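You operate a simulated robot arm through the tools that you are given. There is no shell and no other tool. Be economical: measure what you need, move in short steps, check, and stop when the job is done.

Carry out the task below with a simulated two-armed robot. There is one attempt and no reset: what you move stays moved.

JOB
On the top of the black cabinet, fold the striped cloth in half, so that its two short edges meet.

It is judged by the outcome, as a careful person would: the job done as asked, and still so three seconds after it is handed in. It fails if anything else is knocked over, pushed out of place, dropped, spilled or broken. Flat cloth is picked up by pressing the open fingertips on it (5 to 10 N) and closing them slowly along it; thin cloth reads only 2 to 8 mm in the jaws.

ROBOT AND FRAMES
Two 7-joint arms with two-finger parallel grippers on one trunk, on a base that drives. Base frame: it is fixed to the floor where the robot stands at the start and does not move with it; the origin is under the middle of the robot, x ahead of it, y to its left, z up; the surface under the hand at the start is at about z = 80. Readings come in cm, rad, newtons and seconds.
The left shoulder is at the start at [16.3, 17.1, 110.8], the right one opposite. With the tool pointing down near the work surface each hand reaches from about 48 to 96 cm from the robot's upright axis, wherever it stands, measured 20 degrees to its own side. Places, roughly: top of the black cabinet [60, -30, 80]. Payload 4.4 kg a hand.
Tool frame (each hand has its own): the origin (TCP) lies between the finger pads and is the grasp point; the fingertips stand 2.3 cm ahead of it; z points along the fingers, y is the line along which they close. Largest opening 9.4 cm; finger width 3.8, thickness 1; the body of the gripper, 5.4 by 9.6 cm, starts 3.9 cm behind the TCP.
Orientation is that of the tool frame in the base frame, as a unit quaternion [w, x, y, z]. With the fingers straight down and closing along the base's y, the tool's x points along the base's -x, its y along +y and its z along -z.

CONTROLS
- The arms move only by the tool drive_tool. It takes "left_motion", "right_motion" or both (then of equal length, played together; a hand with none holds still); each is a list of rows, each an object (a shift or turn left out is 0, a gripper value left out holds the last) with "slide": the shift along the tool's x, y, z in units of 20 mm (1.0 is 20 mm), a list of three; "delta_rot": the turn, a rotation vector about the tool's x, y, z in units of 4 degrees (1.0 is 4 degrees), a list of three. In form: [{"slide": [dx, dy, dz], "delta_rot": [ax, ay, az]}, ...]. A call has 1 to 12 rows; each row shifts and turns the commanded pose from where the row before left it, along the tool's axes as they then stand. "left_fingers" and "right_fingers" are, for a hand that has rows, the closure, from 0 (fully open) to 1 (shut), set as the call begins (left out, the last holds). A call with a number of a shift or a turn outside -1 to 1 is refused whole. A row lasts 0.2 s, in which the tool goes at most 5 cm and 0.15 rad; a call with a longer step from one row to the next is refused whole, and so is a gripper value outside its range. Where a pose cannot be reached the arm comes as near as it can. A force on the tool above 40 N (or 10 N above the force at the start of the call, whichever is more), or a blocked arm, ends the call early, and 0.2 s more pass. The fingers move at their own pace (about 7.2 cm/s each) and stop on an object; they squeeze with about 30 N. The grip force told is the motor's: it shows also when the fingers shut on nothing. Time passes only in rows, and 0.2 s behind the last, so rows that do not move let the fingers close. The reply holds the time, the measured pose of the TCP, the force on the tool along the base axes, the opening and the grip force, in the units named above and with some noise, with the torque about the TCP (base axes, N m) and any sound that the robot's microphone picked up, and new pictures: "views" is both (left out), scene, wrist or none (wrist: the cameras of the hands that moved).
- Cameras (640 x 400 px; columns grow to the right, rows downward): "scene" is now at [28.27, 2.38, 123.38]; the picture's right is [0.35, -0.94, 0.00], its down [-0.69, -0.26, -0.68] and it looks along [0.63, 0.24, -0.74] (base axes); focal length 214 px, centre (320, 200). "left" rides on the left gripper at [8.6, -1.6, -7.4] in its tool frame; the picture's right is [0.18, 0.98, 0.00], its down [-0.58, 0.11, -0.81] and it looks along [-0.79, 0.15, 0.59] (tool axes); focal length 243 px, centre (320, 200). "right" rides on the right gripper at [8.6, 1.6, -7.5] in its tool frame; the picture's right is [-0.18, 0.98, 0.00], its down [-0.58, -0.11, -0.81] and it looks along [-0.79, -0.15, 0.59] (tool axes); focal length 243 px, centre (320, 200). There is no depth. A picture from a camera that has moved, and an enlarged one, comes with that camera's place and axes in the base frame and with its lens. The place of the scene camera against the robot may be out by one fixed shift of up to 1.2 cm in any direction.
- lift_body(by): slides the trunk up (or, below 0, down) by that many cm; the arms and the scene camera ride with it, the base frame stays. It gives what a move gives, with no picture.
- steer(legs): drives the robot by 1 to 6 legs, each [ahead, left, turn to the left] in cm, cm and rad, along the robot's own axes; the way and the turn of a leg run together, so that a leg with both is an arc; at most 150 cm and 3.142 rad a leg. The arms and the cameras ride along, it lands a little off, and it stops where it bumps. It gives what a move gives, and a new picture of the scene camera.
- head_to(pan, tilt): turns the head with the scene camera to pan (to the left, within 1.396 rad either way) and tilt (down, from -0.506 to 1.204), counted from straight ahead of the robot. It gives what a move gives, and a new picture of the scene camera.
- inspect(camera, box): a new picture of the part [left, top, right, bottom] of that camera's present view, enlarged. No time passes.
- hand_in(): hands the job in; it is judged then, once.

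Go step by step. Nothing tells you exact positions but the pictures and the camera data: compare them with the known pose of the tool, close in by small moves and look again before you grip or let go. The budget is 120 turns and 260 pictures, counting those below and the enlarged ones. Unless the task says otherwise, let go and move clear before handing in, and close with one line.

The tools are called after "Request:" as a command line: name --argument value ..., lists and objects as JSON in quotes. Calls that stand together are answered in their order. drive_tool: Moves the arms, as the interface text tells. Its arguments: {"type":"object","properties":{"left_motion":{"type":"array","items":{"type":"object","properties":{"slide":{"type":"array","items":{"type":"number"}},"delta_rot":{"type":"array","items":{"type":"number"}}}}},"left_fingers":{"type":"number"},"right_motion":{"type":"array","items":{"type":"object","properties":{"slide":{"type":"array","items":{"type":"number"}},"delta_rot":{"type":"array","items":{"type":"number"}}}}},"right_fingers":{"type":"number"},"views":{"type":"string","enum":["both","scene","wrist","none"]}},"required":[]} The other tools are called the same way: lift_body (by) slides the trunk up or down; steer (legs) drives the base; head_to (pan, tilt) turns the head that bears the scene camera; inspect (camera, box) takes an enlarged picture of a part of a camera's view; hand_in () hands the job in.

At the start:

```text
time_s: 0.0
left_eef_pos: [53.6, 32.05, 104.25]
left_orientation: [0.0, 0.0, 1.0, 0.0]
left_force: [0.6, 0.7, 0.6]
left_wrist_torque: [0.02, 0.02, 0.02]
left_gripper_width: 9.43
left_gripper_force: 0.0
right_eef_pos: [62.13, -13.35, 91.71]
right_orientation: [0.0, 0.0, 1.0, 0.0]
right_force: [0.9, 0.5, 0.7]
right_wrist_torque: [0.02, -0.02, -0.02]
right_gripper_width: 9.4
right_gripper_force: 0.1
trunk travel left (down, up): [-12.5, 26.3]
robot x, y, heading: [0.05, 0.29, 0.001]
head pan, tilt: [0.361, 0.827]
```

scene: 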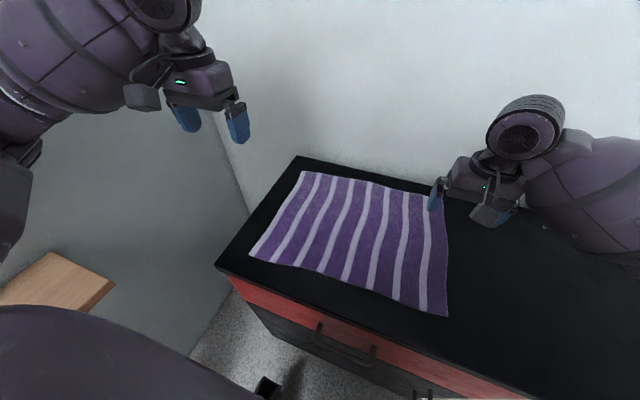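
right: 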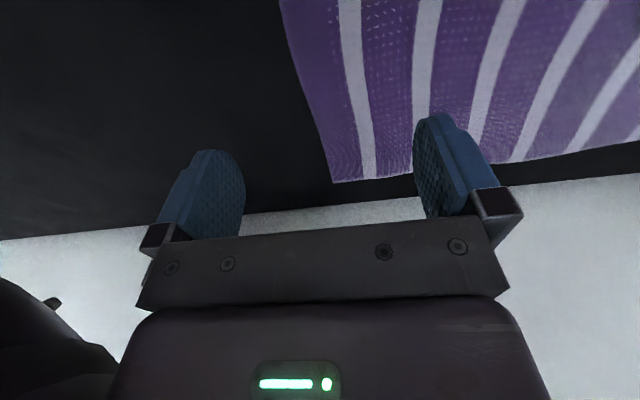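
left: 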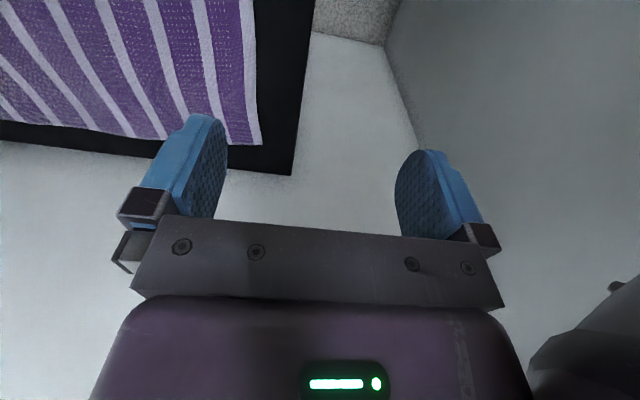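

I see the striped cloth lying roughly over x 45–77, y −15 to 26, with its short edges at left and right. Before planning the base position I'll look at the room to the right.

Request:
head_to --pan -0.7 --tilt 0.7

Request:
head_to --pan 0.9 --tilt 0.9

```text
time_s: 1.3
left_eef_pos: [53.59, 32.01, 104.33]
left_orientation: [0.0, 0.0, 1.0, 0.0]
left_force: [0.4, -0.2, 0.3]
left_wrist_torque: [0.02, -0.01, 0.01]
left_gripper_width: 9.41
left_gripper_force: 0.1
right_eef_pos: [62.2, -13.25, 91.69]
right_orientation: [0.0, 0.0, 1.0, 0.0]
right_force: [-0.5, -1.1, -0.7]
right_wrist_torque: [-0.01, -0.01, -0.01]
right_gripper_width: 9.4
right_gripper_force: 0.1
trunk travel left (down, up): [-12.5, 26.3]
robot x, y, heading: [-0.35, 0.3, -0.001]
head pan, tilt: [-0.7, 0.7]
camera scene: at [27.35, -5.9, 124.43], right [-0.64, -0.77, 0.0], down [-0.49, 0.41, -0.76], along [0.59, -0.49, -0.64], focal length 214 px, centre (320, 200)
```

scene: 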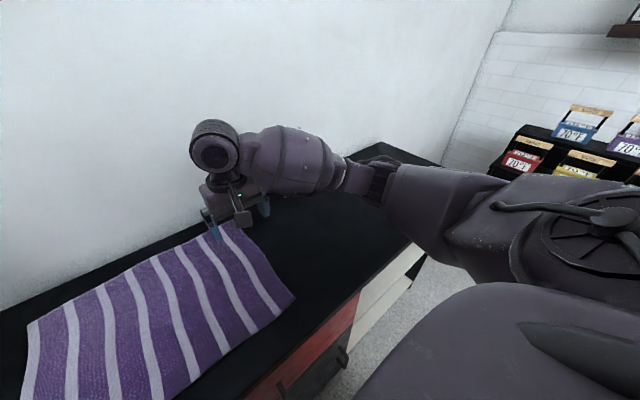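

```text
time_s: 3.0
left_eef_pos: [53.57, 31.96, 104.25]
left_orientation: [0.0, -0.002, 1.0, 0.0]
left_force: [0.3, 0.4, -0.4]
left_wrist_torque: [0.02, 0.02, 0.01]
left_gripper_width: 9.41
left_gripper_force: 0.0
right_eef_pos: [62.14, -13.33, 91.85]
right_orientation: [0.0, 0.0, 1.0, 0.0]
right_force: [-0.6, 0.6, 0.5]
right_wrist_torque: [0.01, -0.02, -0.03]
right_gripper_width: 9.39
right_gripper_force: 0.1
trunk travel left (down, up): [-12.5, 26.3]
robot x, y, heading: [0.06, 0.39, -0.005]
head pan, tilt: [0.901, 0.901]
camera scene: at [25.54, 5.48, 122.82], right [0.78, -0.62, 0.0], down [-0.49, -0.61, -0.62], along [0.39, 0.49, -0.78], focal length 214 px, centre (320, 200)
```

scene: 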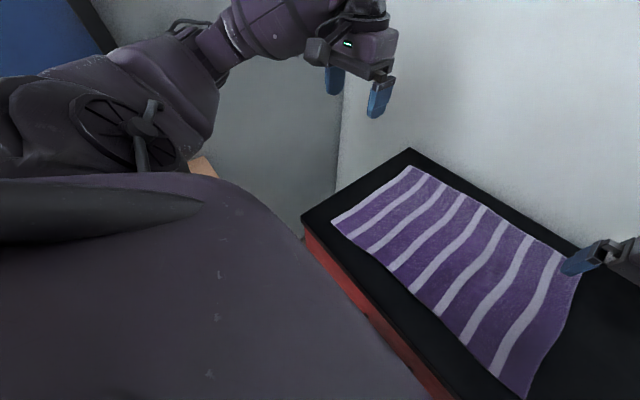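

The room to the right is open and there's a wall to the left at about y=65. I'll bring the hands in and up, then move the robot right and turn it left, so the right hand can reach the far corner and the left hand the near corner of the left short edge without crossing.

Request:
drive_tool --left_motion '[{"slide": [0, -1, 0]}, {"slide": [0, -1, 0]}, {"slide": [0, -1, 0]}, {"slide": [0, -1, 0]}, {"slide": [0, -1, 0]}, {"slide": [0, -1, 0]}, {"slide": [0, -1, 0]}, {"slide": [0, -1, 0]}]' --right_motion '[{"slide": [0, 0, -1]}, {"slide": [0, 0, -1]}, {"slide": [0, 0, -1]}, {"slide": [0, 0, -1]}, {"slide": [-1, 0, -1]}, {"slide": [-1, 0, -1]}, {"slide": [-1, 0, 0]}, {"slide": [-1, 0, 0]}]' --views "none"

Request:
steer --legs '[[0, -20, 0], [0, 0, 0.68]]'

Request:
head_to --pan 0.1 --tilt 0.8

```text
time_s: 4.8
left_eef_pos: [53.49, 15.99, 104.22]
left_orientation: [0.0, 0.0, 1.0, 0.001]
left_force: [0.4, 1.1, 0.1]
left_wrist_torque: [0.04, 0.01, -0.03]
left_gripper_width: 9.4
left_gripper_force: 0.0
right_eef_pos: [70.18, -13.2, 103.67]
right_orientation: [-0.001, 0.0, 1.0, 0.0]
right_force: [-0.8, 0.4, -0.5]
right_wrist_torque: [0.01, 0.01, 0.0]
right_gripper_width: 9.39
right_gripper_force: 0.0
trunk travel left (down, up): [-12.5, 26.3]
robot x, y, heading: [-0.17, 0.22, -0.003]
head pan, tilt: [0.901, 0.901]
```

```text
time_s: 8.7
left_eef_pos: [37.37, 18.83, 104.34]
left_orientation: [0.0, -0.264, 0.964, 0.0]
left_force: [0.0, -0.2, -0.6]
left_wrist_torque: [0.0, -0.03, 0.02]
left_gripper_width: 9.4
left_gripper_force: 0.0
right_eef_pos: [66.6, 2.07, 103.82]
right_orientation: [0.001, -0.264, 0.965, -0.001]
right_force: [0.2, 0.3, 0.5]
right_wrist_torque: [-0.03, -0.01, -0.03]
right_gripper_width: 9.45
right_gripper_force: 0.2
trunk travel left (down, up): [-12.5, 26.3]
robot x, y, heading: [-0.53, -22.16, 0.533]
head pan, tilt: [0.901, 0.901]
stopped in leg 2: the robot was blocked; the commanded pose is now the measured one
camera scene: at [18.5, -4.75, 122.84], right [0.99, -0.14, 0.0], down [-0.11, -0.78, -0.62], along [0.08, 0.62, -0.78], focal length 214 px, centre (320, 200)
```

scene: 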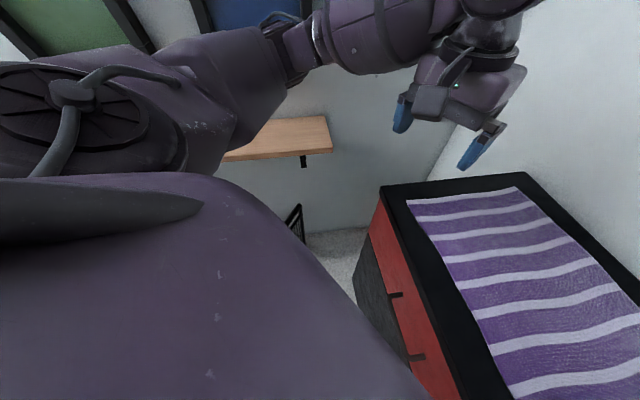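

```text
time_s: 9.9
left_eef_pos: [37.55, 18.8, 104.28]
left_orientation: [0.0, -0.264, 0.965, 0.0]
left_force: [-0.5, -0.5, 0.1]
left_wrist_torque: [-0.04, -0.03, 0.04]
left_gripper_width: 9.39
left_gripper_force: 0.1
right_eef_pos: [66.76, 2.03, 103.62]
right_orientation: [0.0, -0.263, 0.965, 0.0]
right_force: [-0.7, 0.1, 0.3]
right_wrist_torque: [-0.03, -0.03, -0.03]
right_gripper_width: 9.4
right_gripper_force: 0.1
trunk travel left (down, up): [-12.5, 26.3]
robot x, y, heading: [-0.81, -22.13, 0.532]
head pan, tilt: [0.099, 0.799]
camera scene: at [24.04, -7.46, 123.61], right [0.59, -0.81, 0.0], down [-0.58, -0.42, -0.7], along [0.56, 0.41, -0.72], focal length 214 px, centre (320, 200)
```

scene: 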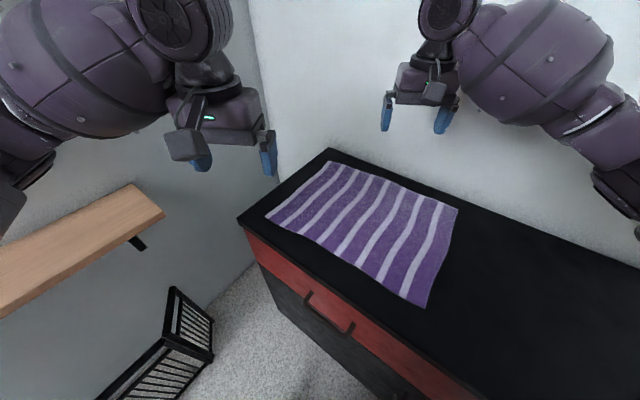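

The base was stopped by the cabinet front at heading 0.53, which is a usable angle. I'll back off slightly from the cabinet and shift left so both left-edge corners are in reach.

Request:
steer --legs '[[-2.2, 1.3, 0], [4.6, 7.8, 0]]'

```text
time_s: 11.7
left_eef_pos: [34.8, 27.91, 104.17]
left_orientation: [0.0, -0.263, 0.965, -0.001]
left_force: [0.6, 0.5, -0.6]
left_wrist_torque: [-0.02, -0.02, -0.03]
left_gripper_width: 9.43
left_gripper_force: 0.0
right_eef_pos: [63.95, 11.23, 103.67]
right_orientation: [0.001, -0.264, 0.964, -0.001]
right_force: [-0.1, -0.5, -0.3]
right_wrist_torque: [-0.01, -0.03, -0.03]
right_gripper_width: 9.39
right_gripper_force: 0.0
trunk travel left (down, up): [-12.5, 26.3]
robot x, y, heading: [-3.48, -13.25, 0.535]
head pan, tilt: [0.099, 0.799]
camera scene: at [21.42, 1.67, 123.59], right [0.59, -0.81, 0.0], down [-0.58, -0.42, -0.7], along [0.56, 0.41, -0.72], focal length 214 px, centre (320, 200)
```

scene: 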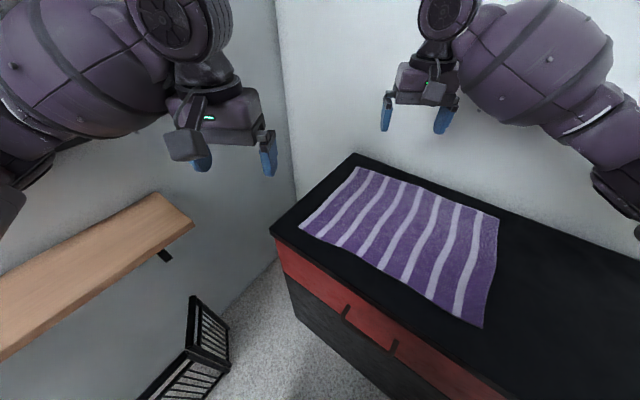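

Both views agree on the corners: far-left (74.8, 25.8), near-left (44.1, 24.8), far-right (78.3, −15.2), near-right (46.7, −15.8). I'll turn both hands so they close across the short edge, then hover over the two left corners.

Request:
drive_tool --left_motion '[{"delta_rot": [0, 0, 0.95]}, {"delta_rot": [0, 0, 0.95]}, {"delta_rot": [0, 0, 0.95]}, {"delta_rot": [0, 0, 0.95]}, {"delta_rot": [0, 0, 0.95]}, {"delta_rot": [0, 0, 0.95]}, {"delta_rot": [0, 0, 0.95]}]' --right_motion '[{"delta_rot": [0, 0, 0.95]}, {"delta_rot": [0, 0, 0.95]}, {"delta_rot": [0, 0, 0.95]}, {"delta_rot": [0, 0, 0.95]}, {"delta_rot": [0, 0, 0.95]}, {"delta_rot": [0, 0, 0.95]}, {"delta_rot": [0, 0, 0.95]}]' --left_fingers 0.55 --right_fingers 0.55 --views "none"

Request:
drive_tool --left_motion '[{"slide": [-0.72, -0.3, 0.9]}, {"slide": [-0.72, -0.3, 0.9]}, {"slide": [-0.72, -0.3, 0.9]}, {"slide": [-0.72, -0.3, 0.9]}, {"slide": [-0.72, -0.3, 0.9]}, {"slide": [-0.72, -0.3, 0.9]}, {"slide": [-0.72, -0.3, 0.9]}, {"slide": [-0.72, -0.3, 0.9]}]' --right_motion '[{"slide": [-0.58, 0.81, 0.9]}, {"slide": [-0.58, 0.81, 0.9]}, {"slide": [-0.58, 0.81, 0.9]}, {"slide": [-0.58, 0.81, 0.9]}, {"slide": [-0.58, 0.81, 0.9]}, {"slide": [-0.58, 0.81, 0.9]}, {"slide": [-0.58, 0.81, 0.9]}, {"slide": [-0.58, 0.81, 0.9]}]'

```text
time_s: 13.2
left_eef_pos: [34.79, 27.9, 104.22]
left_orientation: [0.0, -0.035, 0.999, 0.001]
left_force: [0.5, -1.0, -0.5]
left_wrist_torque: [-0.02, -0.03, 0.03]
left_gripper_width: 4.25
left_gripper_force: 0.0
right_eef_pos: [63.9, 11.17, 103.65]
right_orientation: [0.0, -0.034, 0.999, 0.0]
right_force: [-0.8, 0.2, 0.6]
right_wrist_torque: [0.02, -0.03, -0.01]
right_gripper_width: 4.23
right_gripper_force: 0.1
trunk travel left (down, up): [-12.5, 26.3]
robot x, y, heading: [-3.18, -13.42, 0.537]
head pan, tilt: [0.099, 0.799]
```

```text
time_s: 15.1
left_eef_pos: [46.84, 24.09, 89.54]
left_orientation: [-0.001, -0.035, 0.999, 0.0]
left_force: [0.6, 0.2, 0.0]
left_wrist_torque: [-0.02, 0.02, -0.04]
left_gripper_width: 4.24
left_gripper_force: 0.1
right_eef_pos: [72.77, 24.73, 89.19]
right_orientation: [0.0, -0.035, 0.999, -0.001]
right_force: [0.9, 0.9, -0.5]
right_wrist_torque: [-0.02, 0.04, -0.03]
right_gripper_width: 4.24
right_gripper_force: 0.0
trunk travel left (down, up): [-12.5, 26.3]
robot x, y, heading: [-2.67, -13.11, 0.535]
head pan, tilt: [0.099, 0.799]
camera scene: at [21.48, 1.69, 123.56], right [0.59, -0.81, 0.0], down [-0.58, -0.42, -0.7], along [0.56, 0.41, -0.72], focal length 214 px, centre (320, 200)
camera right: at [63.98, 25.74, 96.66], right [0.12, 0.99, 0.0], down [0.59, -0.07, 0.81], along [0.8, -0.09, -0.59], focal length 243 px, centre (320, 200)
camera left: at [38.3, 21.81, 97.09], right [-0.25, 0.97, 0.0], down [0.57, 0.15, 0.81], along [0.78, 0.2, -0.59], focal length 243 px, centre (320, 200)
```

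scene: 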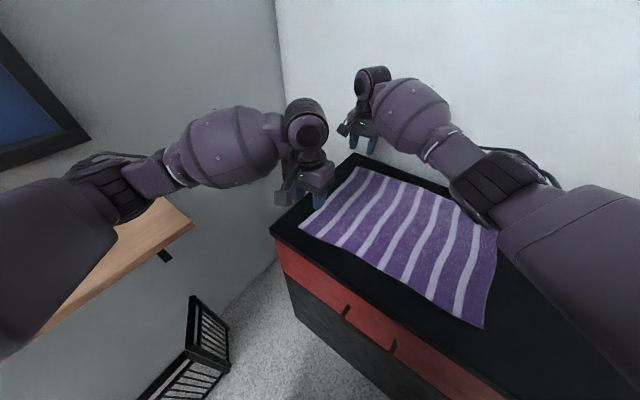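
right: 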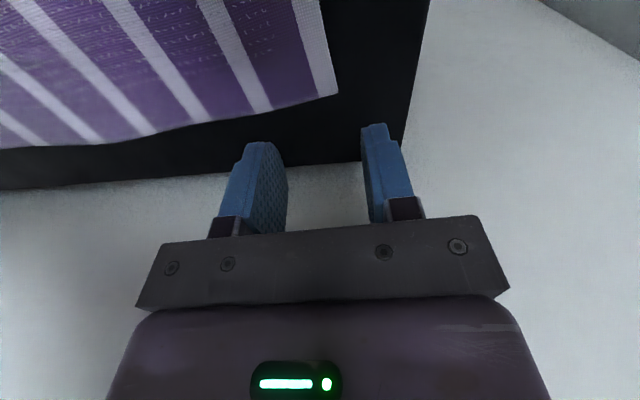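
left: 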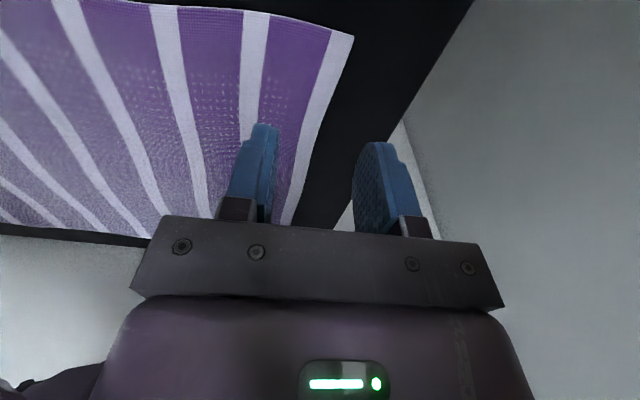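

The wrist views confirm the corners (43.8, 25.3) and (73.8, 25.9); both grippers straddle the edge. I'll shift the right hand slightly inward and go down to just above the cloth.

Request:
drive_tool --left_motion '[{"slide": [0, 0, 0.75]}, {"slide": [0, 0, 0.75]}, {"slide": [0, 0, 0.75]}, {"slide": [0, 0, 0.75]}]' --right_motion '[{"slide": [0.35, 0, 0.7]}, {"slide": [0.35, 0, 0.7]}, {"slide": [0, 0, 0.7]}, {"slide": [0, 0, 0.7]}]' --views "wrist"

```text
time_s: 16.1
left_eef_pos: [46.76, 23.79, 83.83]
left_orientation: [0.0, -0.035, 0.999, 0.0]
left_force: [0.7, 0.1, -0.2]
left_wrist_torque: [-0.01, -0.03, -0.01]
left_gripper_width: 4.23
left_gripper_force: 0.1
right_eef_pos: [70.76, 24.89, 83.53]
right_orientation: [-0.001, -0.034, 0.999, -0.001]
right_force: [-0.5, 0.0, -0.1]
right_wrist_torque: [-0.02, -0.02, -0.01]
right_gripper_width: 4.24
right_gripper_force: 0.1
trunk travel left (down, up): [-12.5, 26.3]
robot x, y, heading: [-3.07, -13.12, 0.534]
head pan, tilt: [0.099, 0.799]
camera right: at [62.13, 25.82, 91.05], right [0.12, 0.99, 0.0], down [0.59, -0.07, 0.81], along [0.8, -0.09, -0.59], focal length 243 px, centre (320, 200)
camera left: at [38.06, 21.59, 91.36], right [-0.25, 0.97, 0.0], down [0.57, 0.15, 0.81], along [0.78, 0.2, -0.59], focal length 243 px, centre (320, 200)
```

right: 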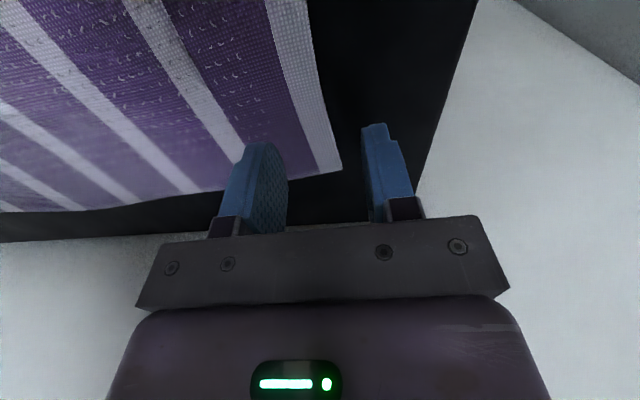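
left: 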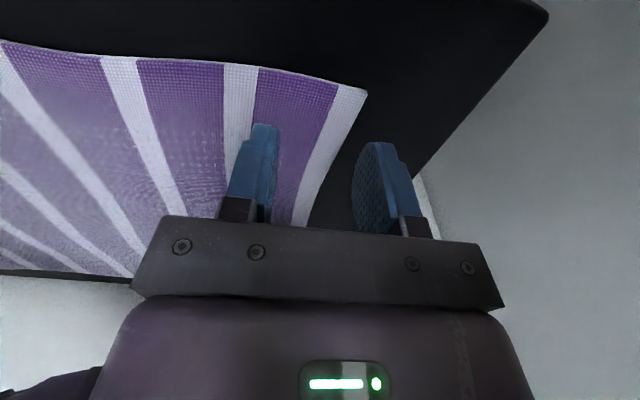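

Both hands are about a centimetre above the cloth edge. I'll lower them gently to find contact.

Request:
drive_tool --left_motion '[{"slide": [0, 0, 0.15]}, {"slide": [0, 0, 0.15]}, {"slide": [0, 0, 0.15]}, {}]' --right_motion '[{"slide": [0, 0, 0.15]}, {"slide": [0, 0, 0.15]}, {}, {}]' --views "none"

```text
time_s: 17.1
left_eef_pos: [46.65, 23.87, 82.91]
left_orientation: [-0.001, -0.035, 0.999, 0.0]
left_force: [-0.6, 0.4, -0.1]
left_wrist_torque: [0.03, 0.02, 0.02]
left_gripper_width: 4.25
left_gripper_force: 0.1
right_eef_pos: [70.91, 24.76, 82.93]
right_orientation: [0.0, -0.036, 0.999, 0.0]
right_force: [-0.1, 0.5, -0.6]
right_wrist_torque: [0.01, -0.05, 0.01]
right_gripper_width: 4.2
right_gripper_force: 0.1
trunk travel left (down, up): [-12.5, 26.3]
robot x, y, heading: [-3.44, -13.13, 0.536]
head pan, tilt: [0.099, 0.799]
```

Request:
drive_tool --left_motion '[{"slide": [0, 0, 0.15]}, {"slide": [0, 0, 0.1]}, {}]' --right_motion '[{"slide": [0, 0, 0.15]}, {"slide": [0, 0, 0.1]}, {}]' --views "none"

```text
time_s: 17.9
left_eef_pos: [46.59, 23.84, 82.57]
left_orientation: [0.002, -0.035, 0.999, 0.0]
left_force: [1.0, 1.8, 14.3]
left_wrist_torque: [-0.35, -0.15, 0.03]
left_gripper_width: 4.19
left_gripper_force: 0.1
right_eef_pos: [70.92, 24.72, 82.8]
right_orientation: [0.0, -0.035, 0.999, -0.001]
right_force: [0.3, -0.3, 3.6]
right_wrist_torque: [-0.09, 0.0, 0.03]
right_gripper_width: 4.23
right_gripper_force: 0.0
trunk travel left (down, up): [-12.5, 26.3]
robot x, y, heading: [-3.07, -13.36, 0.533]
head pan, tilt: [0.099, 0.799]
```

Contact made: left 14 N, right 3.6 N. I'll balance these and start closing slowly.

Request:
drive_tool --left_motion '[{"slide": [0, 0, -0.04]}, {}]' --right_motion '[{"slide": [0, 0, 0.06]}, {}]' --left_fingers 0.62 --right_fingers 0.62 --views "wrist"

```text
time_s: 18.4
left_eef_pos: [46.68, 23.8, 82.6]
left_orientation: [0.002, -0.035, 0.999, 0.001]
left_force: [2.4, 1.2, 12.5]
left_wrist_torque: [-0.28, -0.14, 0.08]
left_gripper_width: 3.54
left_gripper_force: 0.0
right_eef_pos: [70.96, 24.6, 82.64]
right_orientation: [0.002, -0.035, 0.999, 0.0]
right_force: [0.0, -1.0, 8.6]
right_wrist_torque: [-0.26, -0.01, 0.01]
right_gripper_width: 3.64
right_gripper_force: 0.9
trunk travel left (down, up): [-12.5, 26.3]
robot x, y, heading: [-3.11, -12.9, 0.53]
head pan, tilt: [0.099, 0.799]
camera right: at [62.13, 25.62, 90.1], right [0.12, 0.99, 0.0], down [0.59, -0.07, 0.81], along [0.8, -0.09, -0.59], focal length 243 px, centre (320, 200)
camera left: at [37.97, 21.6, 90.16], right [-0.25, 0.97, 0.0], down [0.57, 0.15, 0.81], along [0.78, 0.2, -0.59], focal length 243 px, centre (320, 200)
```

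right: 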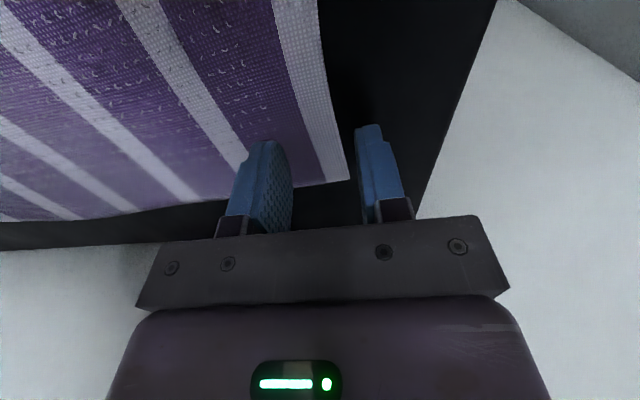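
left: 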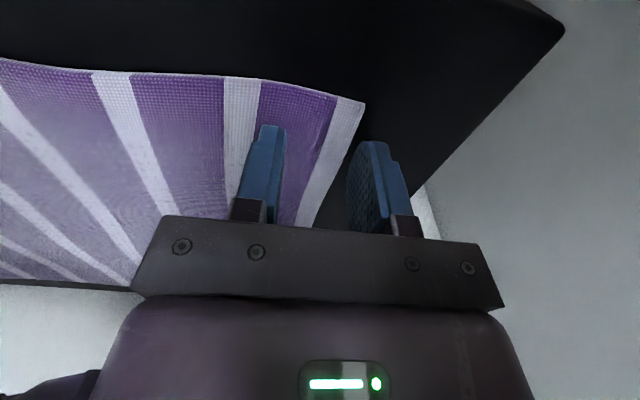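

The inner fingers press on the cloth. Closing on in steps.

Request:
drive_tool --left_motion '[{}]' --right_motion '[{}]' --left_fingers 0.7 --right_fingers 0.7 --views "none"

Request:
drive_tool --left_motion '[{}]' --right_motion '[{}]' --left_fingers 0.78 --right_fingers 0.78 --views "wrist"

```text
time_s: 18.9
left_eef_pos: [46.49, 23.86, 82.63]
left_orientation: [0.001, -0.035, 0.999, 0.0]
left_force: [0.7, 0.4, 14.8]
left_wrist_torque: [-0.28, -0.07, -0.04]
left_gripper_width: 2.85
left_gripper_force: 0.8
right_eef_pos: [70.82, 24.69, 82.74]
right_orientation: [0.002, -0.035, 0.999, 0.001]
right_force: [1.0, 1.3, 9.0]
right_wrist_torque: [-0.18, -0.03, 0.04]
right_gripper_width: 2.79
right_gripper_force: 0.1
trunk travel left (down, up): [-12.5, 26.3]
robot x, y, heading: [-3.01, -12.91, 0.533]
head pan, tilt: [0.099, 0.799]
```

```text
time_s: 19.2
left_eef_pos: [46.47, 23.85, 82.72]
left_orientation: [0.0, -0.035, 0.999, 0.001]
left_force: [0.9, 2.1, 14.7]
left_wrist_torque: [-0.18, -0.14, 0.04]
left_gripper_width: 1.96
left_gripper_force: 0.0
right_eef_pos: [70.81, 24.65, 82.68]
right_orientation: [0.001, -0.035, 0.999, 0.001]
right_force: [1.7, 0.9, 10.7]
right_wrist_torque: [-0.18, -0.01, -0.01]
right_gripper_width: 2.1
right_gripper_force: 0.0
trunk travel left (down, up): [-12.5, 26.3]
robot x, y, heading: [-3.14, -13.1, 0.533]
head pan, tilt: [0.099, 0.799]
camera right: at [62.08, 25.65, 90.09], right [0.12, 0.99, 0.0], down [0.59, -0.07, 0.81], along [0.8, -0.09, -0.59], focal length 243 px, centre (320, 200)
camera left: at [37.93, 21.65, 90.16], right [-0.25, 0.97, 0.0], down [0.57, 0.15, 0.81], along [0.78, 0.2, -0.59], focal length 243 px, centre (320, 200)
```

right: 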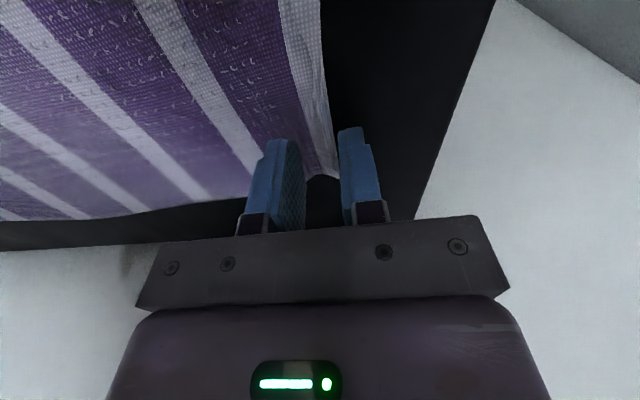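
left: 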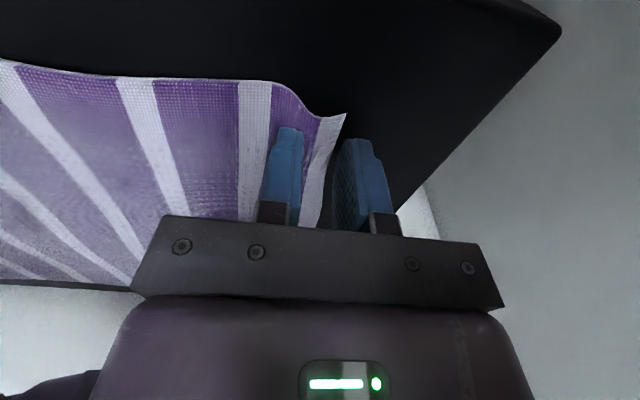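

The cloth is buckling up nicely between the fingers on both sides. I'll finish closing.

Request:
drive_tool --left_motion '[{}]' --right_motion '[{}]' --left_fingers 0.88 --right_fingers 0.88 --views "none"

Request:
drive_tool --left_motion '[{}, {}]' --right_motion '[{}, {}]' --left_fingers 1.0 --right_fingers 1.0 --views "wrist"

```text
time_s: 19.6
left_eef_pos: [46.54, 23.89, 82.59]
left_orientation: [0.001, -0.035, 0.999, 0.0]
left_force: [1.6, -3.2, 14.3]
left_wrist_torque: [-0.16, -0.15, 0.02]
left_gripper_width: 1.13
left_gripper_force: 5.6
right_eef_pos: [70.85, 24.7, 82.71]
right_orientation: [0.0, -0.035, 0.999, 0.001]
right_force: [-1.2, 0.8, 10.8]
right_wrist_torque: [-0.13, 0.02, -0.05]
right_gripper_width: 1.11
right_gripper_force: 0.1
trunk travel left (down, up): [-12.5, 26.3]
robot x, y, heading: [-3.14, -12.92, 0.538]
head pan, tilt: [0.099, 0.799]
```

```text
time_s: 20.2
left_eef_pos: [46.44, 23.67, 82.6]
left_orientation: [0.001, -0.035, 0.999, 0.0]
left_force: [2.7, -2.5, 13.6]
left_wrist_torque: [-0.16, -0.17, 0.09]
left_gripper_width: 0.52
left_gripper_force: 30.1
right_eef_pos: [70.89, 24.62, 82.68]
right_orientation: [0.0, -0.033, 0.999, 0.001]
right_force: [-2.7, -2.9, 12.4]
right_wrist_torque: [-0.15, 0.12, -0.04]
right_gripper_width: 0.28
right_gripper_force: 30.3
trunk travel left (down, up): [-12.5, 26.3]
robot x, y, heading: [-2.83, -13.27, 0.534]
head pan, tilt: [0.099, 0.799]
camera right: at [62.09, 25.55, 90.09], right [0.12, 0.99, 0.0], down [0.59, -0.07, 0.81], along [0.8, -0.09, -0.59], focal length 243 px, centre (320, 200)
camera left: at [37.93, 21.53, 90.18], right [-0.25, 0.97, 0.0], down [0.57, 0.15, 0.81], along [0.78, 0.2, -0.59], focal length 243 px, centre (320, 200)
```

right: 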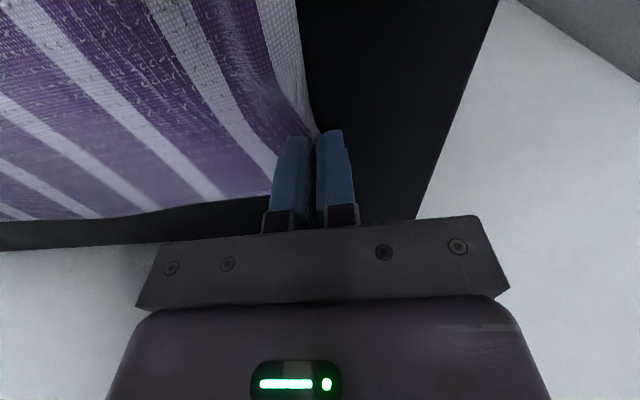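
left: 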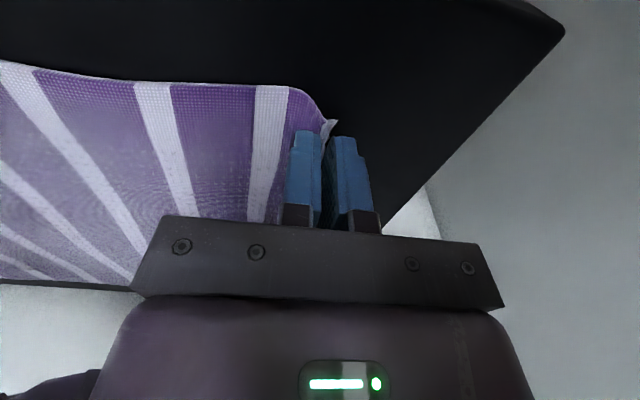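

Both grips read cloth (5.2 and 2.8 mm). I'll lift the edge along an arc toward the fold line and check it's held.

Request:
drive_tool --left_motion '[{"slide": [0, -0.1, -1]}, {"slide": [0, -0.2, -1]}, {"slide": [0, -0.3, -1]}, {"slide": [0, -0.4, -1]}, {"slide": [0, -0.5, -1]}, {"slide": [0, -0.6, -1]}, {"slide": [0, -0.7, -1]}, {"slide": [0, -0.8, -0.8]}]' --right_motion '[{"slide": [0, -0.1, -1]}, {"slide": [0, -0.2, -1]}, {"slide": [0, -0.3, -1]}, {"slide": [0, -0.4, -1]}, {"slide": [0, -0.5, -1]}, {"slide": [0, -0.6, -1]}, {"slide": [0, -0.7, -1]}, {"slide": [0, -0.8, -0.8]}]'

```text
time_s: 22.1
left_eef_pos: [47.31, 16.7, 97.94]
left_orientation: [0.0, -0.035, 0.999, 0.001]
left_force: [0.4, 0.4, -0.6]
left_wrist_torque: [0.03, -0.02, 0.04]
left_gripper_width: 0.43
left_gripper_force: 30.3
right_eef_pos: [71.51, 17.45, 98.16]
right_orientation: [0.0, -0.036, 0.999, 0.001]
right_force: [-0.8, -0.3, -0.7]
right_wrist_torque: [0.0, 0.03, 0.02]
right_gripper_width: 0.31
right_gripper_force: 29.7
trunk travel left (down, up): [-12.5, 26.3]
robot x, y, heading: [-3.01, -13.43, 0.536]
head pan, tilt: [0.099, 0.799]
camera scene: at [21.36, 1.53, 123.64], right [0.59, -0.81, 0.0], down [-0.58, -0.42, -0.7], along [0.56, 0.41, -0.72], focal length 214 px, centre (320, 200)
camera right: at [62.73, 18.41, 105.59], right [0.12, 0.99, 0.0], down [0.59, -0.07, 0.81], along [0.8, -0.09, -0.59], focal length 243 px, centre (320, 200)
camera left: at [38.71, 14.47, 105.5], right [-0.25, 0.97, 0.0], down [0.57, 0.15, 0.81], along [0.78, 0.2, -0.59], focal length 243 px, centre (320, 200)
```

scene: 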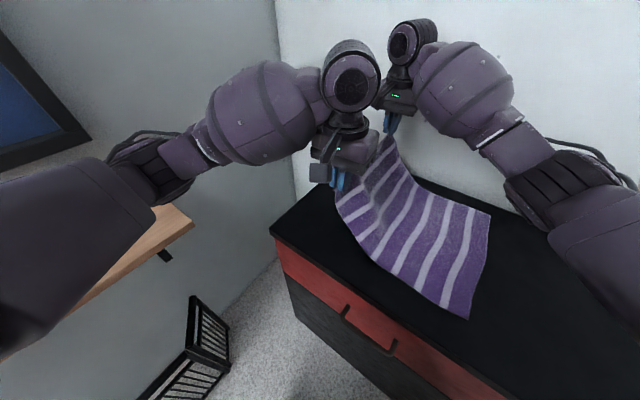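
right: 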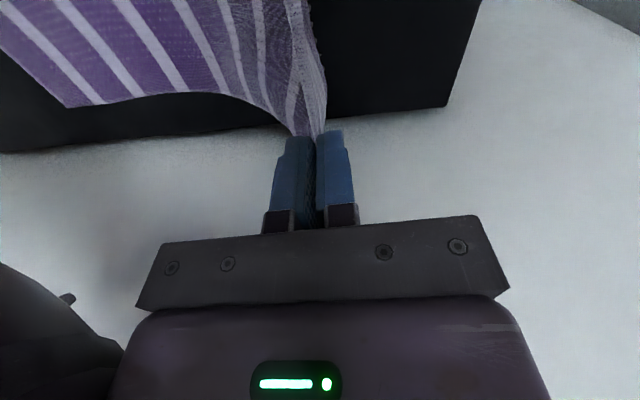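
left: 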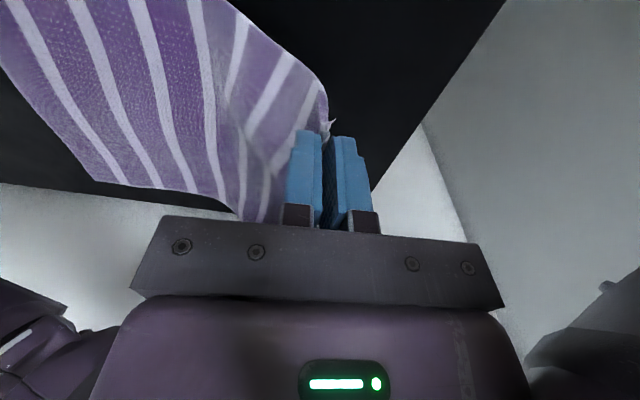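

The edge is held well; the cloth slid about 2 cm, so the right edge is now near y=−13.6. I'll carry the edge over the fold line by driving the base 24 cm to the right.

Request:
steer --legs '[[-12.2, -20.6, 0]]'

```text
time_s: 23.2
left_eef_pos: [46.72, 13.61, 97.99]
left_orientation: [0.001, -0.041, 0.999, 0.0]
left_force: [0.7, 0.0, -0.6]
left_wrist_torque: [0.05, -0.04, -0.02]
left_gripper_width: 0.45
left_gripper_force: 30.1
right_eef_pos: [71.19, 14.62, 97.98]
right_orientation: [0.0, -0.04, 0.999, -0.002]
right_force: [-1.2, 0.7, 0.9]
right_wrist_torque: [0.05, -0.01, -0.02]
right_gripper_width: 0.29
right_gripper_force: 29.4
trunk travel left (down, up): [-12.5, 26.3]
robot x, y, heading: [-3.28, -16.63, 0.551]
head pan, tilt: [0.099, 0.799]
stopped in leg 1: the robot was blocked; the commanded pose is now the measured one
camera scene: at [21.04, -1.79, 123.62], right [0.6, -0.8, 0.0], down [-0.57, -0.43, -0.7], along [0.56, 0.42, -0.72], focal length 214 px, centre (320, 200)
```

scene: 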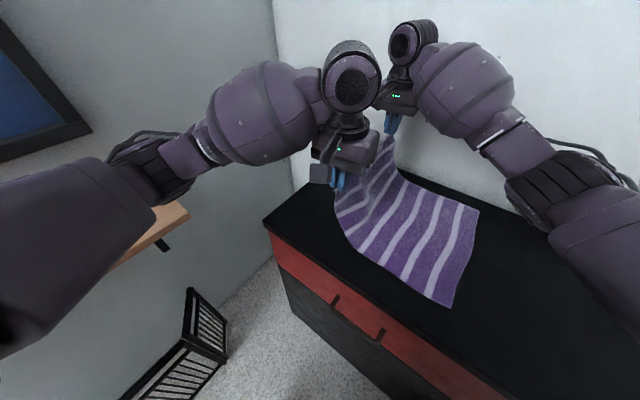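

The base was blocked after 3 cm, perhaps by a drawer handle. I'll look down at the base and cabinet front.

Request:
head_to --pan -0.6 --tilt 1.2

Request:
head_to --pan -1.35 --tilt 0.9

```text
time_s: 24.3
left_eef_pos: [46.86, 13.45, 97.88]
left_orientation: [0.001, -0.04, 0.999, 0.001]
left_force: [0.8, -0.4, -0.6]
left_wrist_torque: [0.03, -0.01, 0.04]
left_gripper_width: 0.42
left_gripper_force: 30.0
right_eef_pos: [71.17, 14.67, 97.85]
right_orientation: [0.0, -0.039, 0.999, -0.001]
right_force: [-0.8, -0.4, -1.2]
right_wrist_torque: [0.01, 0.04, 0.0]
right_gripper_width: 0.27
right_gripper_force: 30.2
trunk travel left (down, up): [-12.5, 26.3]
robot x, y, heading: [-2.97, -16.67, 0.545]
head pan, tilt: [-0.6, 1.201]
camera scene: at [20.28, -7.02, 120.83], right [-0.05, -1.0, 0.0], down [-0.93, 0.05, -0.36], along [0.36, -0.02, -0.93], focal length 214 px, centre (320, 200)
```

scene: 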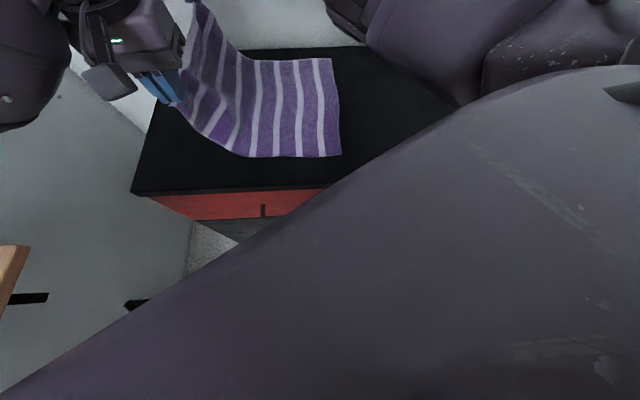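

```text
time_s: 25.4
left_eef_pos: [46.82, 13.73, 97.8]
left_orientation: [0.001, -0.039, 0.999, 0.0]
left_force: [1.3, -0.3, 0.3]
left_wrist_torque: [0.06, -0.04, 0.0]
left_gripper_width: 0.45
left_gripper_force: 30.2
right_eef_pos: [71.14, 14.59, 97.95]
right_orientation: [0.0, -0.04, 0.999, -0.001]
right_force: [-1.3, -0.8, 0.0]
right_wrist_torque: [0.0, 0.02, -0.01]
right_gripper_width: 0.24
right_gripper_force: 29.6
trunk travel left (down, up): [-12.5, 26.3]
robot x, y, heading: [-3.19, -16.85, 0.548]
head pan, tilt: [-1.349, 0.901]
camera scene: at [19.95, -12.15, 122.81], right [-0.72, -0.7, 0.0], down [-0.55, 0.56, -0.62], along [0.43, -0.45, -0.78], focal length 214 px, centre (320, 200)
```

scene: 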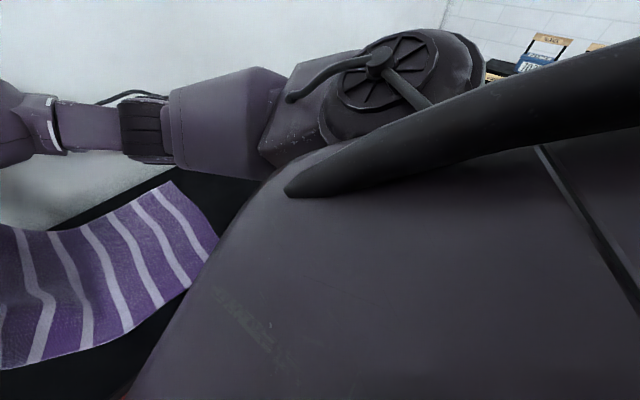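

Nothing more can be seen there. I'll shift both hands 2.5 cm forward with the arms, back the base away from the cabinet 6 cm, then slide right.

Request:
drive_tool --left_motion '[{"slide": [-0.65, 0, -0.3]}, {"slide": [-0.65, 0, -0.3]}]' --right_motion '[{"slide": [-0.65, 0, -0.3]}, {"slide": [-0.65, 0, -0.3]}]' --views "none"

Request:
steer --legs '[[-6, 0, 0], [-9.4, -15.4, 0]]'

Request:
head_to --pan 0.1 --tilt 0.8

```text
time_s: 26.0
left_eef_pos: [49.47, 13.59, 98.83]
left_orientation: [0.001, -0.041, 0.999, 0.0]
left_force: [0.5, 0.2, 0.1]
left_wrist_torque: [0.05, -0.04, 0.01]
left_gripper_width: 0.43
left_gripper_force: 30.1
right_eef_pos: [73.72, 14.5, 99.16]
right_orientation: [0.0, -0.04, 0.999, 0.0]
right_force: [-0.7, -0.4, -0.7]
right_wrist_torque: [0.03, 0.03, -0.02]
right_gripper_width: 0.28
right_gripper_force: 29.9
trunk travel left (down, up): [-12.5, 26.3]
robot x, y, heading: [-3.24, -16.98, 0.543]
head pan, tilt: [-1.349, 0.901]
```

```text
time_s: 28.6
left_eef_pos: [45.03, -8.05, 98.95]
left_orientation: [0.0, -0.039, 0.999, 0.0]
left_force: [0.9, 0.6, -0.4]
left_wrist_torque: [0.07, 0.02, 0.01]
left_gripper_width: 0.4
left_gripper_force: 30.0
right_eef_pos: [69.2, -7.24, 99.1]
right_orientation: [0.001, -0.038, 0.999, -0.001]
right_force: [-0.3, -0.6, -1.0]
right_wrist_torque: [0.06, -0.02, 0.02]
right_gripper_width: 0.27
right_gripper_force: 30.1
trunk travel left (down, up): [-12.5, 26.3]
robot x, y, heading: [-7.63, -38.24, 0.546]
head pan, tilt: [-1.349, 0.901]
camera scene: at [15.34, -33.87, 122.81], right [-0.72, -0.69, 0.0], down [-0.54, 0.56, -0.62], along [0.43, -0.45, -0.78], focal length 214 px, centre (320, 200)
```

scene: 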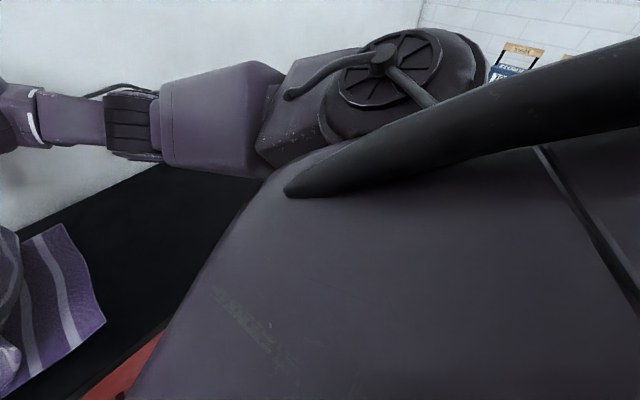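

```text
time_s: 30.2
left_eef_pos: [44.91, -8.26, 99.0]
left_orientation: [0.0, -0.039, 0.999, 0.001]
left_force: [-0.3, 0.5, 0.8]
left_wrist_torque: [0.0, -0.03, 0.0]
left_gripper_width: 0.41
left_gripper_force: 29.7
right_eef_pos: [69.18, -7.32, 99.19]
right_orientation: [0.001, -0.038, 0.999, 0.0]
right_force: [-1.1, -0.5, 0.1]
right_wrist_torque: [0.03, -0.02, 0.03]
right_gripper_width: 0.27
right_gripper_force: 30.6
trunk travel left (down, up): [-12.5, 26.3]
robot x, y, heading: [-7.51, -38.62, 0.548]
head pan, tilt: [0.099, 0.799]
camera scene: at [16.55, -23.57, 123.61], right [0.6, -0.8, 0.0], down [-0.57, -0.43, -0.7], along [0.56, 0.42, -0.72], focal length 214 px, centre (320, 200)
```

scene: 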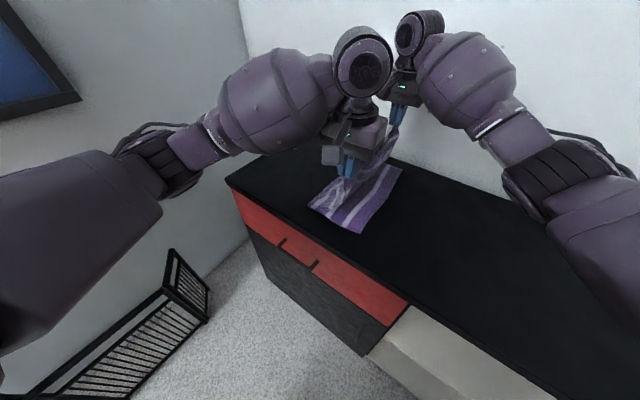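

The edge is now past the fold line. Let me zoom to locate the lower layer's right edge.

Request:
inspect --camera "scene" --box '[280, 120, 440, 250]'

Request:
inspect --camera "right" --box '[0, 0, 640, 400]'

Request:
inspect --camera "left" --box '[0, 0, 640, 400]'

```text
3.08 times, centred on (360, 185) of scene
camera zoom: at [16.55, -23.57, 123.61], right [0.6, -0.8, 0.0], down [-0.57, -0.43, -0.7], along [0.56, 0.42, -0.72], focal length 660 px, centre (197, 246)
```

zoom: 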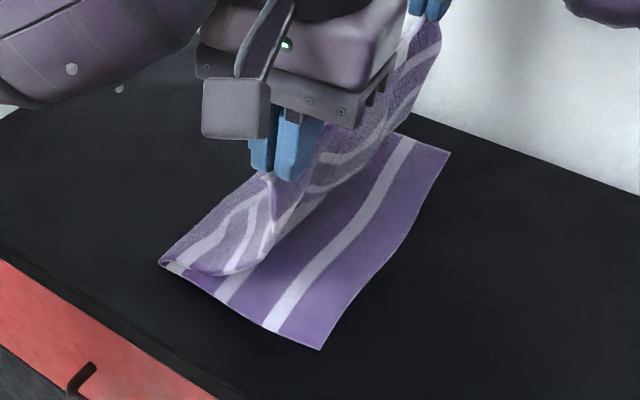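

```text
1.00 times, centred on (320, 200) of right (not enlarged: the box is as wide or as high as the picture)
camera zoom: at [60.43, -6.33, 106.57], right [0.11, 0.99, 0.0], down [0.59, -0.06, 0.81], along [0.8, -0.09, -0.59], focal length 243 px, centre (320, 200)
```

zoom: 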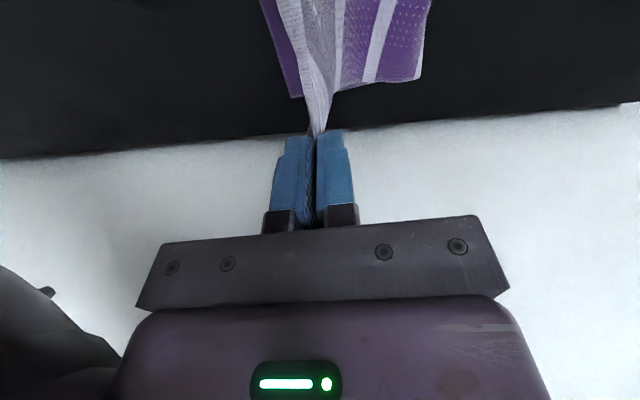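

```text
1.00 times, centred on (320, 200) of left (not enlarged: the box is as wide or as high as the picture)
camera zoom: at [36.4, -10.42, 106.52], right [-0.26, 0.97, 0.0], down [0.57, 0.15, 0.81], along [0.78, 0.21, -0.59], focal length 243 px, centre (320, 200)
```

zoom: 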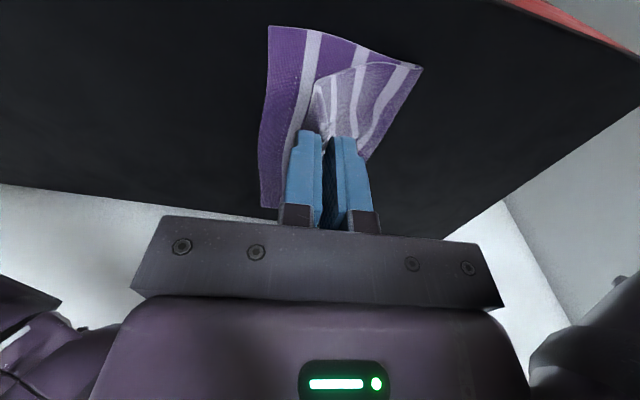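

The lower layer's right edge runs from about (77, −11) to (46.6, −12.8). I'll shift both hands ~4.4 cm forward to line up the corners, and tilt the hands so the fingers point toward the fold and the edge can be laid down flat.

Request:
drive_tool --left_motion '[{"slide": [-0.245, 0, 0], "delta_rot": [-1, 0, 0]}, {"slide": [-0.245, 0, 0], "delta_rot": [-1, 0, 0]}, {"slide": [-0.245, 0, 0], "delta_rot": [-1, 0, 0]}, {"slide": [-0.245, 0, 0], "delta_rot": [-1, 0, 0]}, {"slide": [-0.245, 0, 0], "delta_rot": [-1, 0, 0]}, {"slide": [-0.245, 0, 0], "delta_rot": [-1, 0, 0]}, {"slide": [-0.245, 0, 0], "delta_rot": [-1, 0, 0]}, {"slide": [-0.245, 0, 0], "delta_rot": [-1, 0, 0]}, {"slide": [-0.245, 0, 0], "delta_rot": [-1, 0, 0]}]' --right_motion '[{"slide": [-0.245, 0, 0], "delta_rot": [-1, 0, 0]}, {"slide": [-0.245, 0, 0], "delta_rot": [-1, 0, 0]}, {"slide": [-0.245, 0, 0], "delta_rot": [-1, 0, 0]}, {"slide": [-0.245, 0, 0], "delta_rot": [-1, 0, 0]}, {"slide": [-0.245, 0, 0], "delta_rot": [-1, 0, 0]}, {"slide": [-0.245, 0, 0], "delta_rot": [-1, 0, 0]}, {"slide": [-0.245, 0, 0], "delta_rot": [-1, 0, 0]}, {"slide": [-0.245, 0, 0], "delta_rot": [-1, 0, 0]}, {"slide": [-0.245, 0, 0], "delta_rot": [-1, 0, 0]}]' --views "scene"

```text
time_s: 32.2
left_eef_pos: [49.37, -7.69, 98.98]
left_orientation: [-0.012, -0.037, 0.95, 0.309]
left_force: [0.3, -0.3, -0.7]
left_wrist_torque: [-0.05, -0.03, -0.01]
left_gripper_width: 0.39
left_gripper_force: 29.9
right_eef_pos: [73.69, -7.13, 99.06]
right_orientation: [-0.012, -0.035, 0.951, 0.307]
right_force: [-0.8, -0.5, 0.1]
right_wrist_torque: [-0.07, -0.01, 0.01]
right_gripper_width: 0.28
right_gripper_force: 30.0
trunk travel left (down, up): [-12.5, 26.3]
robot x, y, heading: [-7.53, -38.77, 0.542]
head pan, tilt: [0.099, 0.799]
camera scene: at [16.55, -23.59, 123.61], right [0.6, -0.8, 0.0], down [-0.57, -0.43, -0.7], along [0.56, 0.42, -0.72], focal length 214 px, centre (320, 200)
```

scene: 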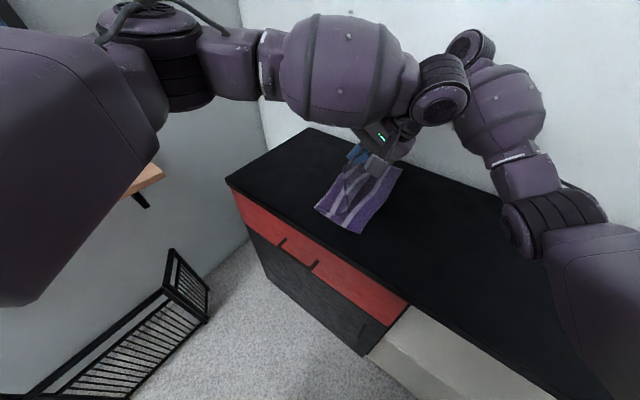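

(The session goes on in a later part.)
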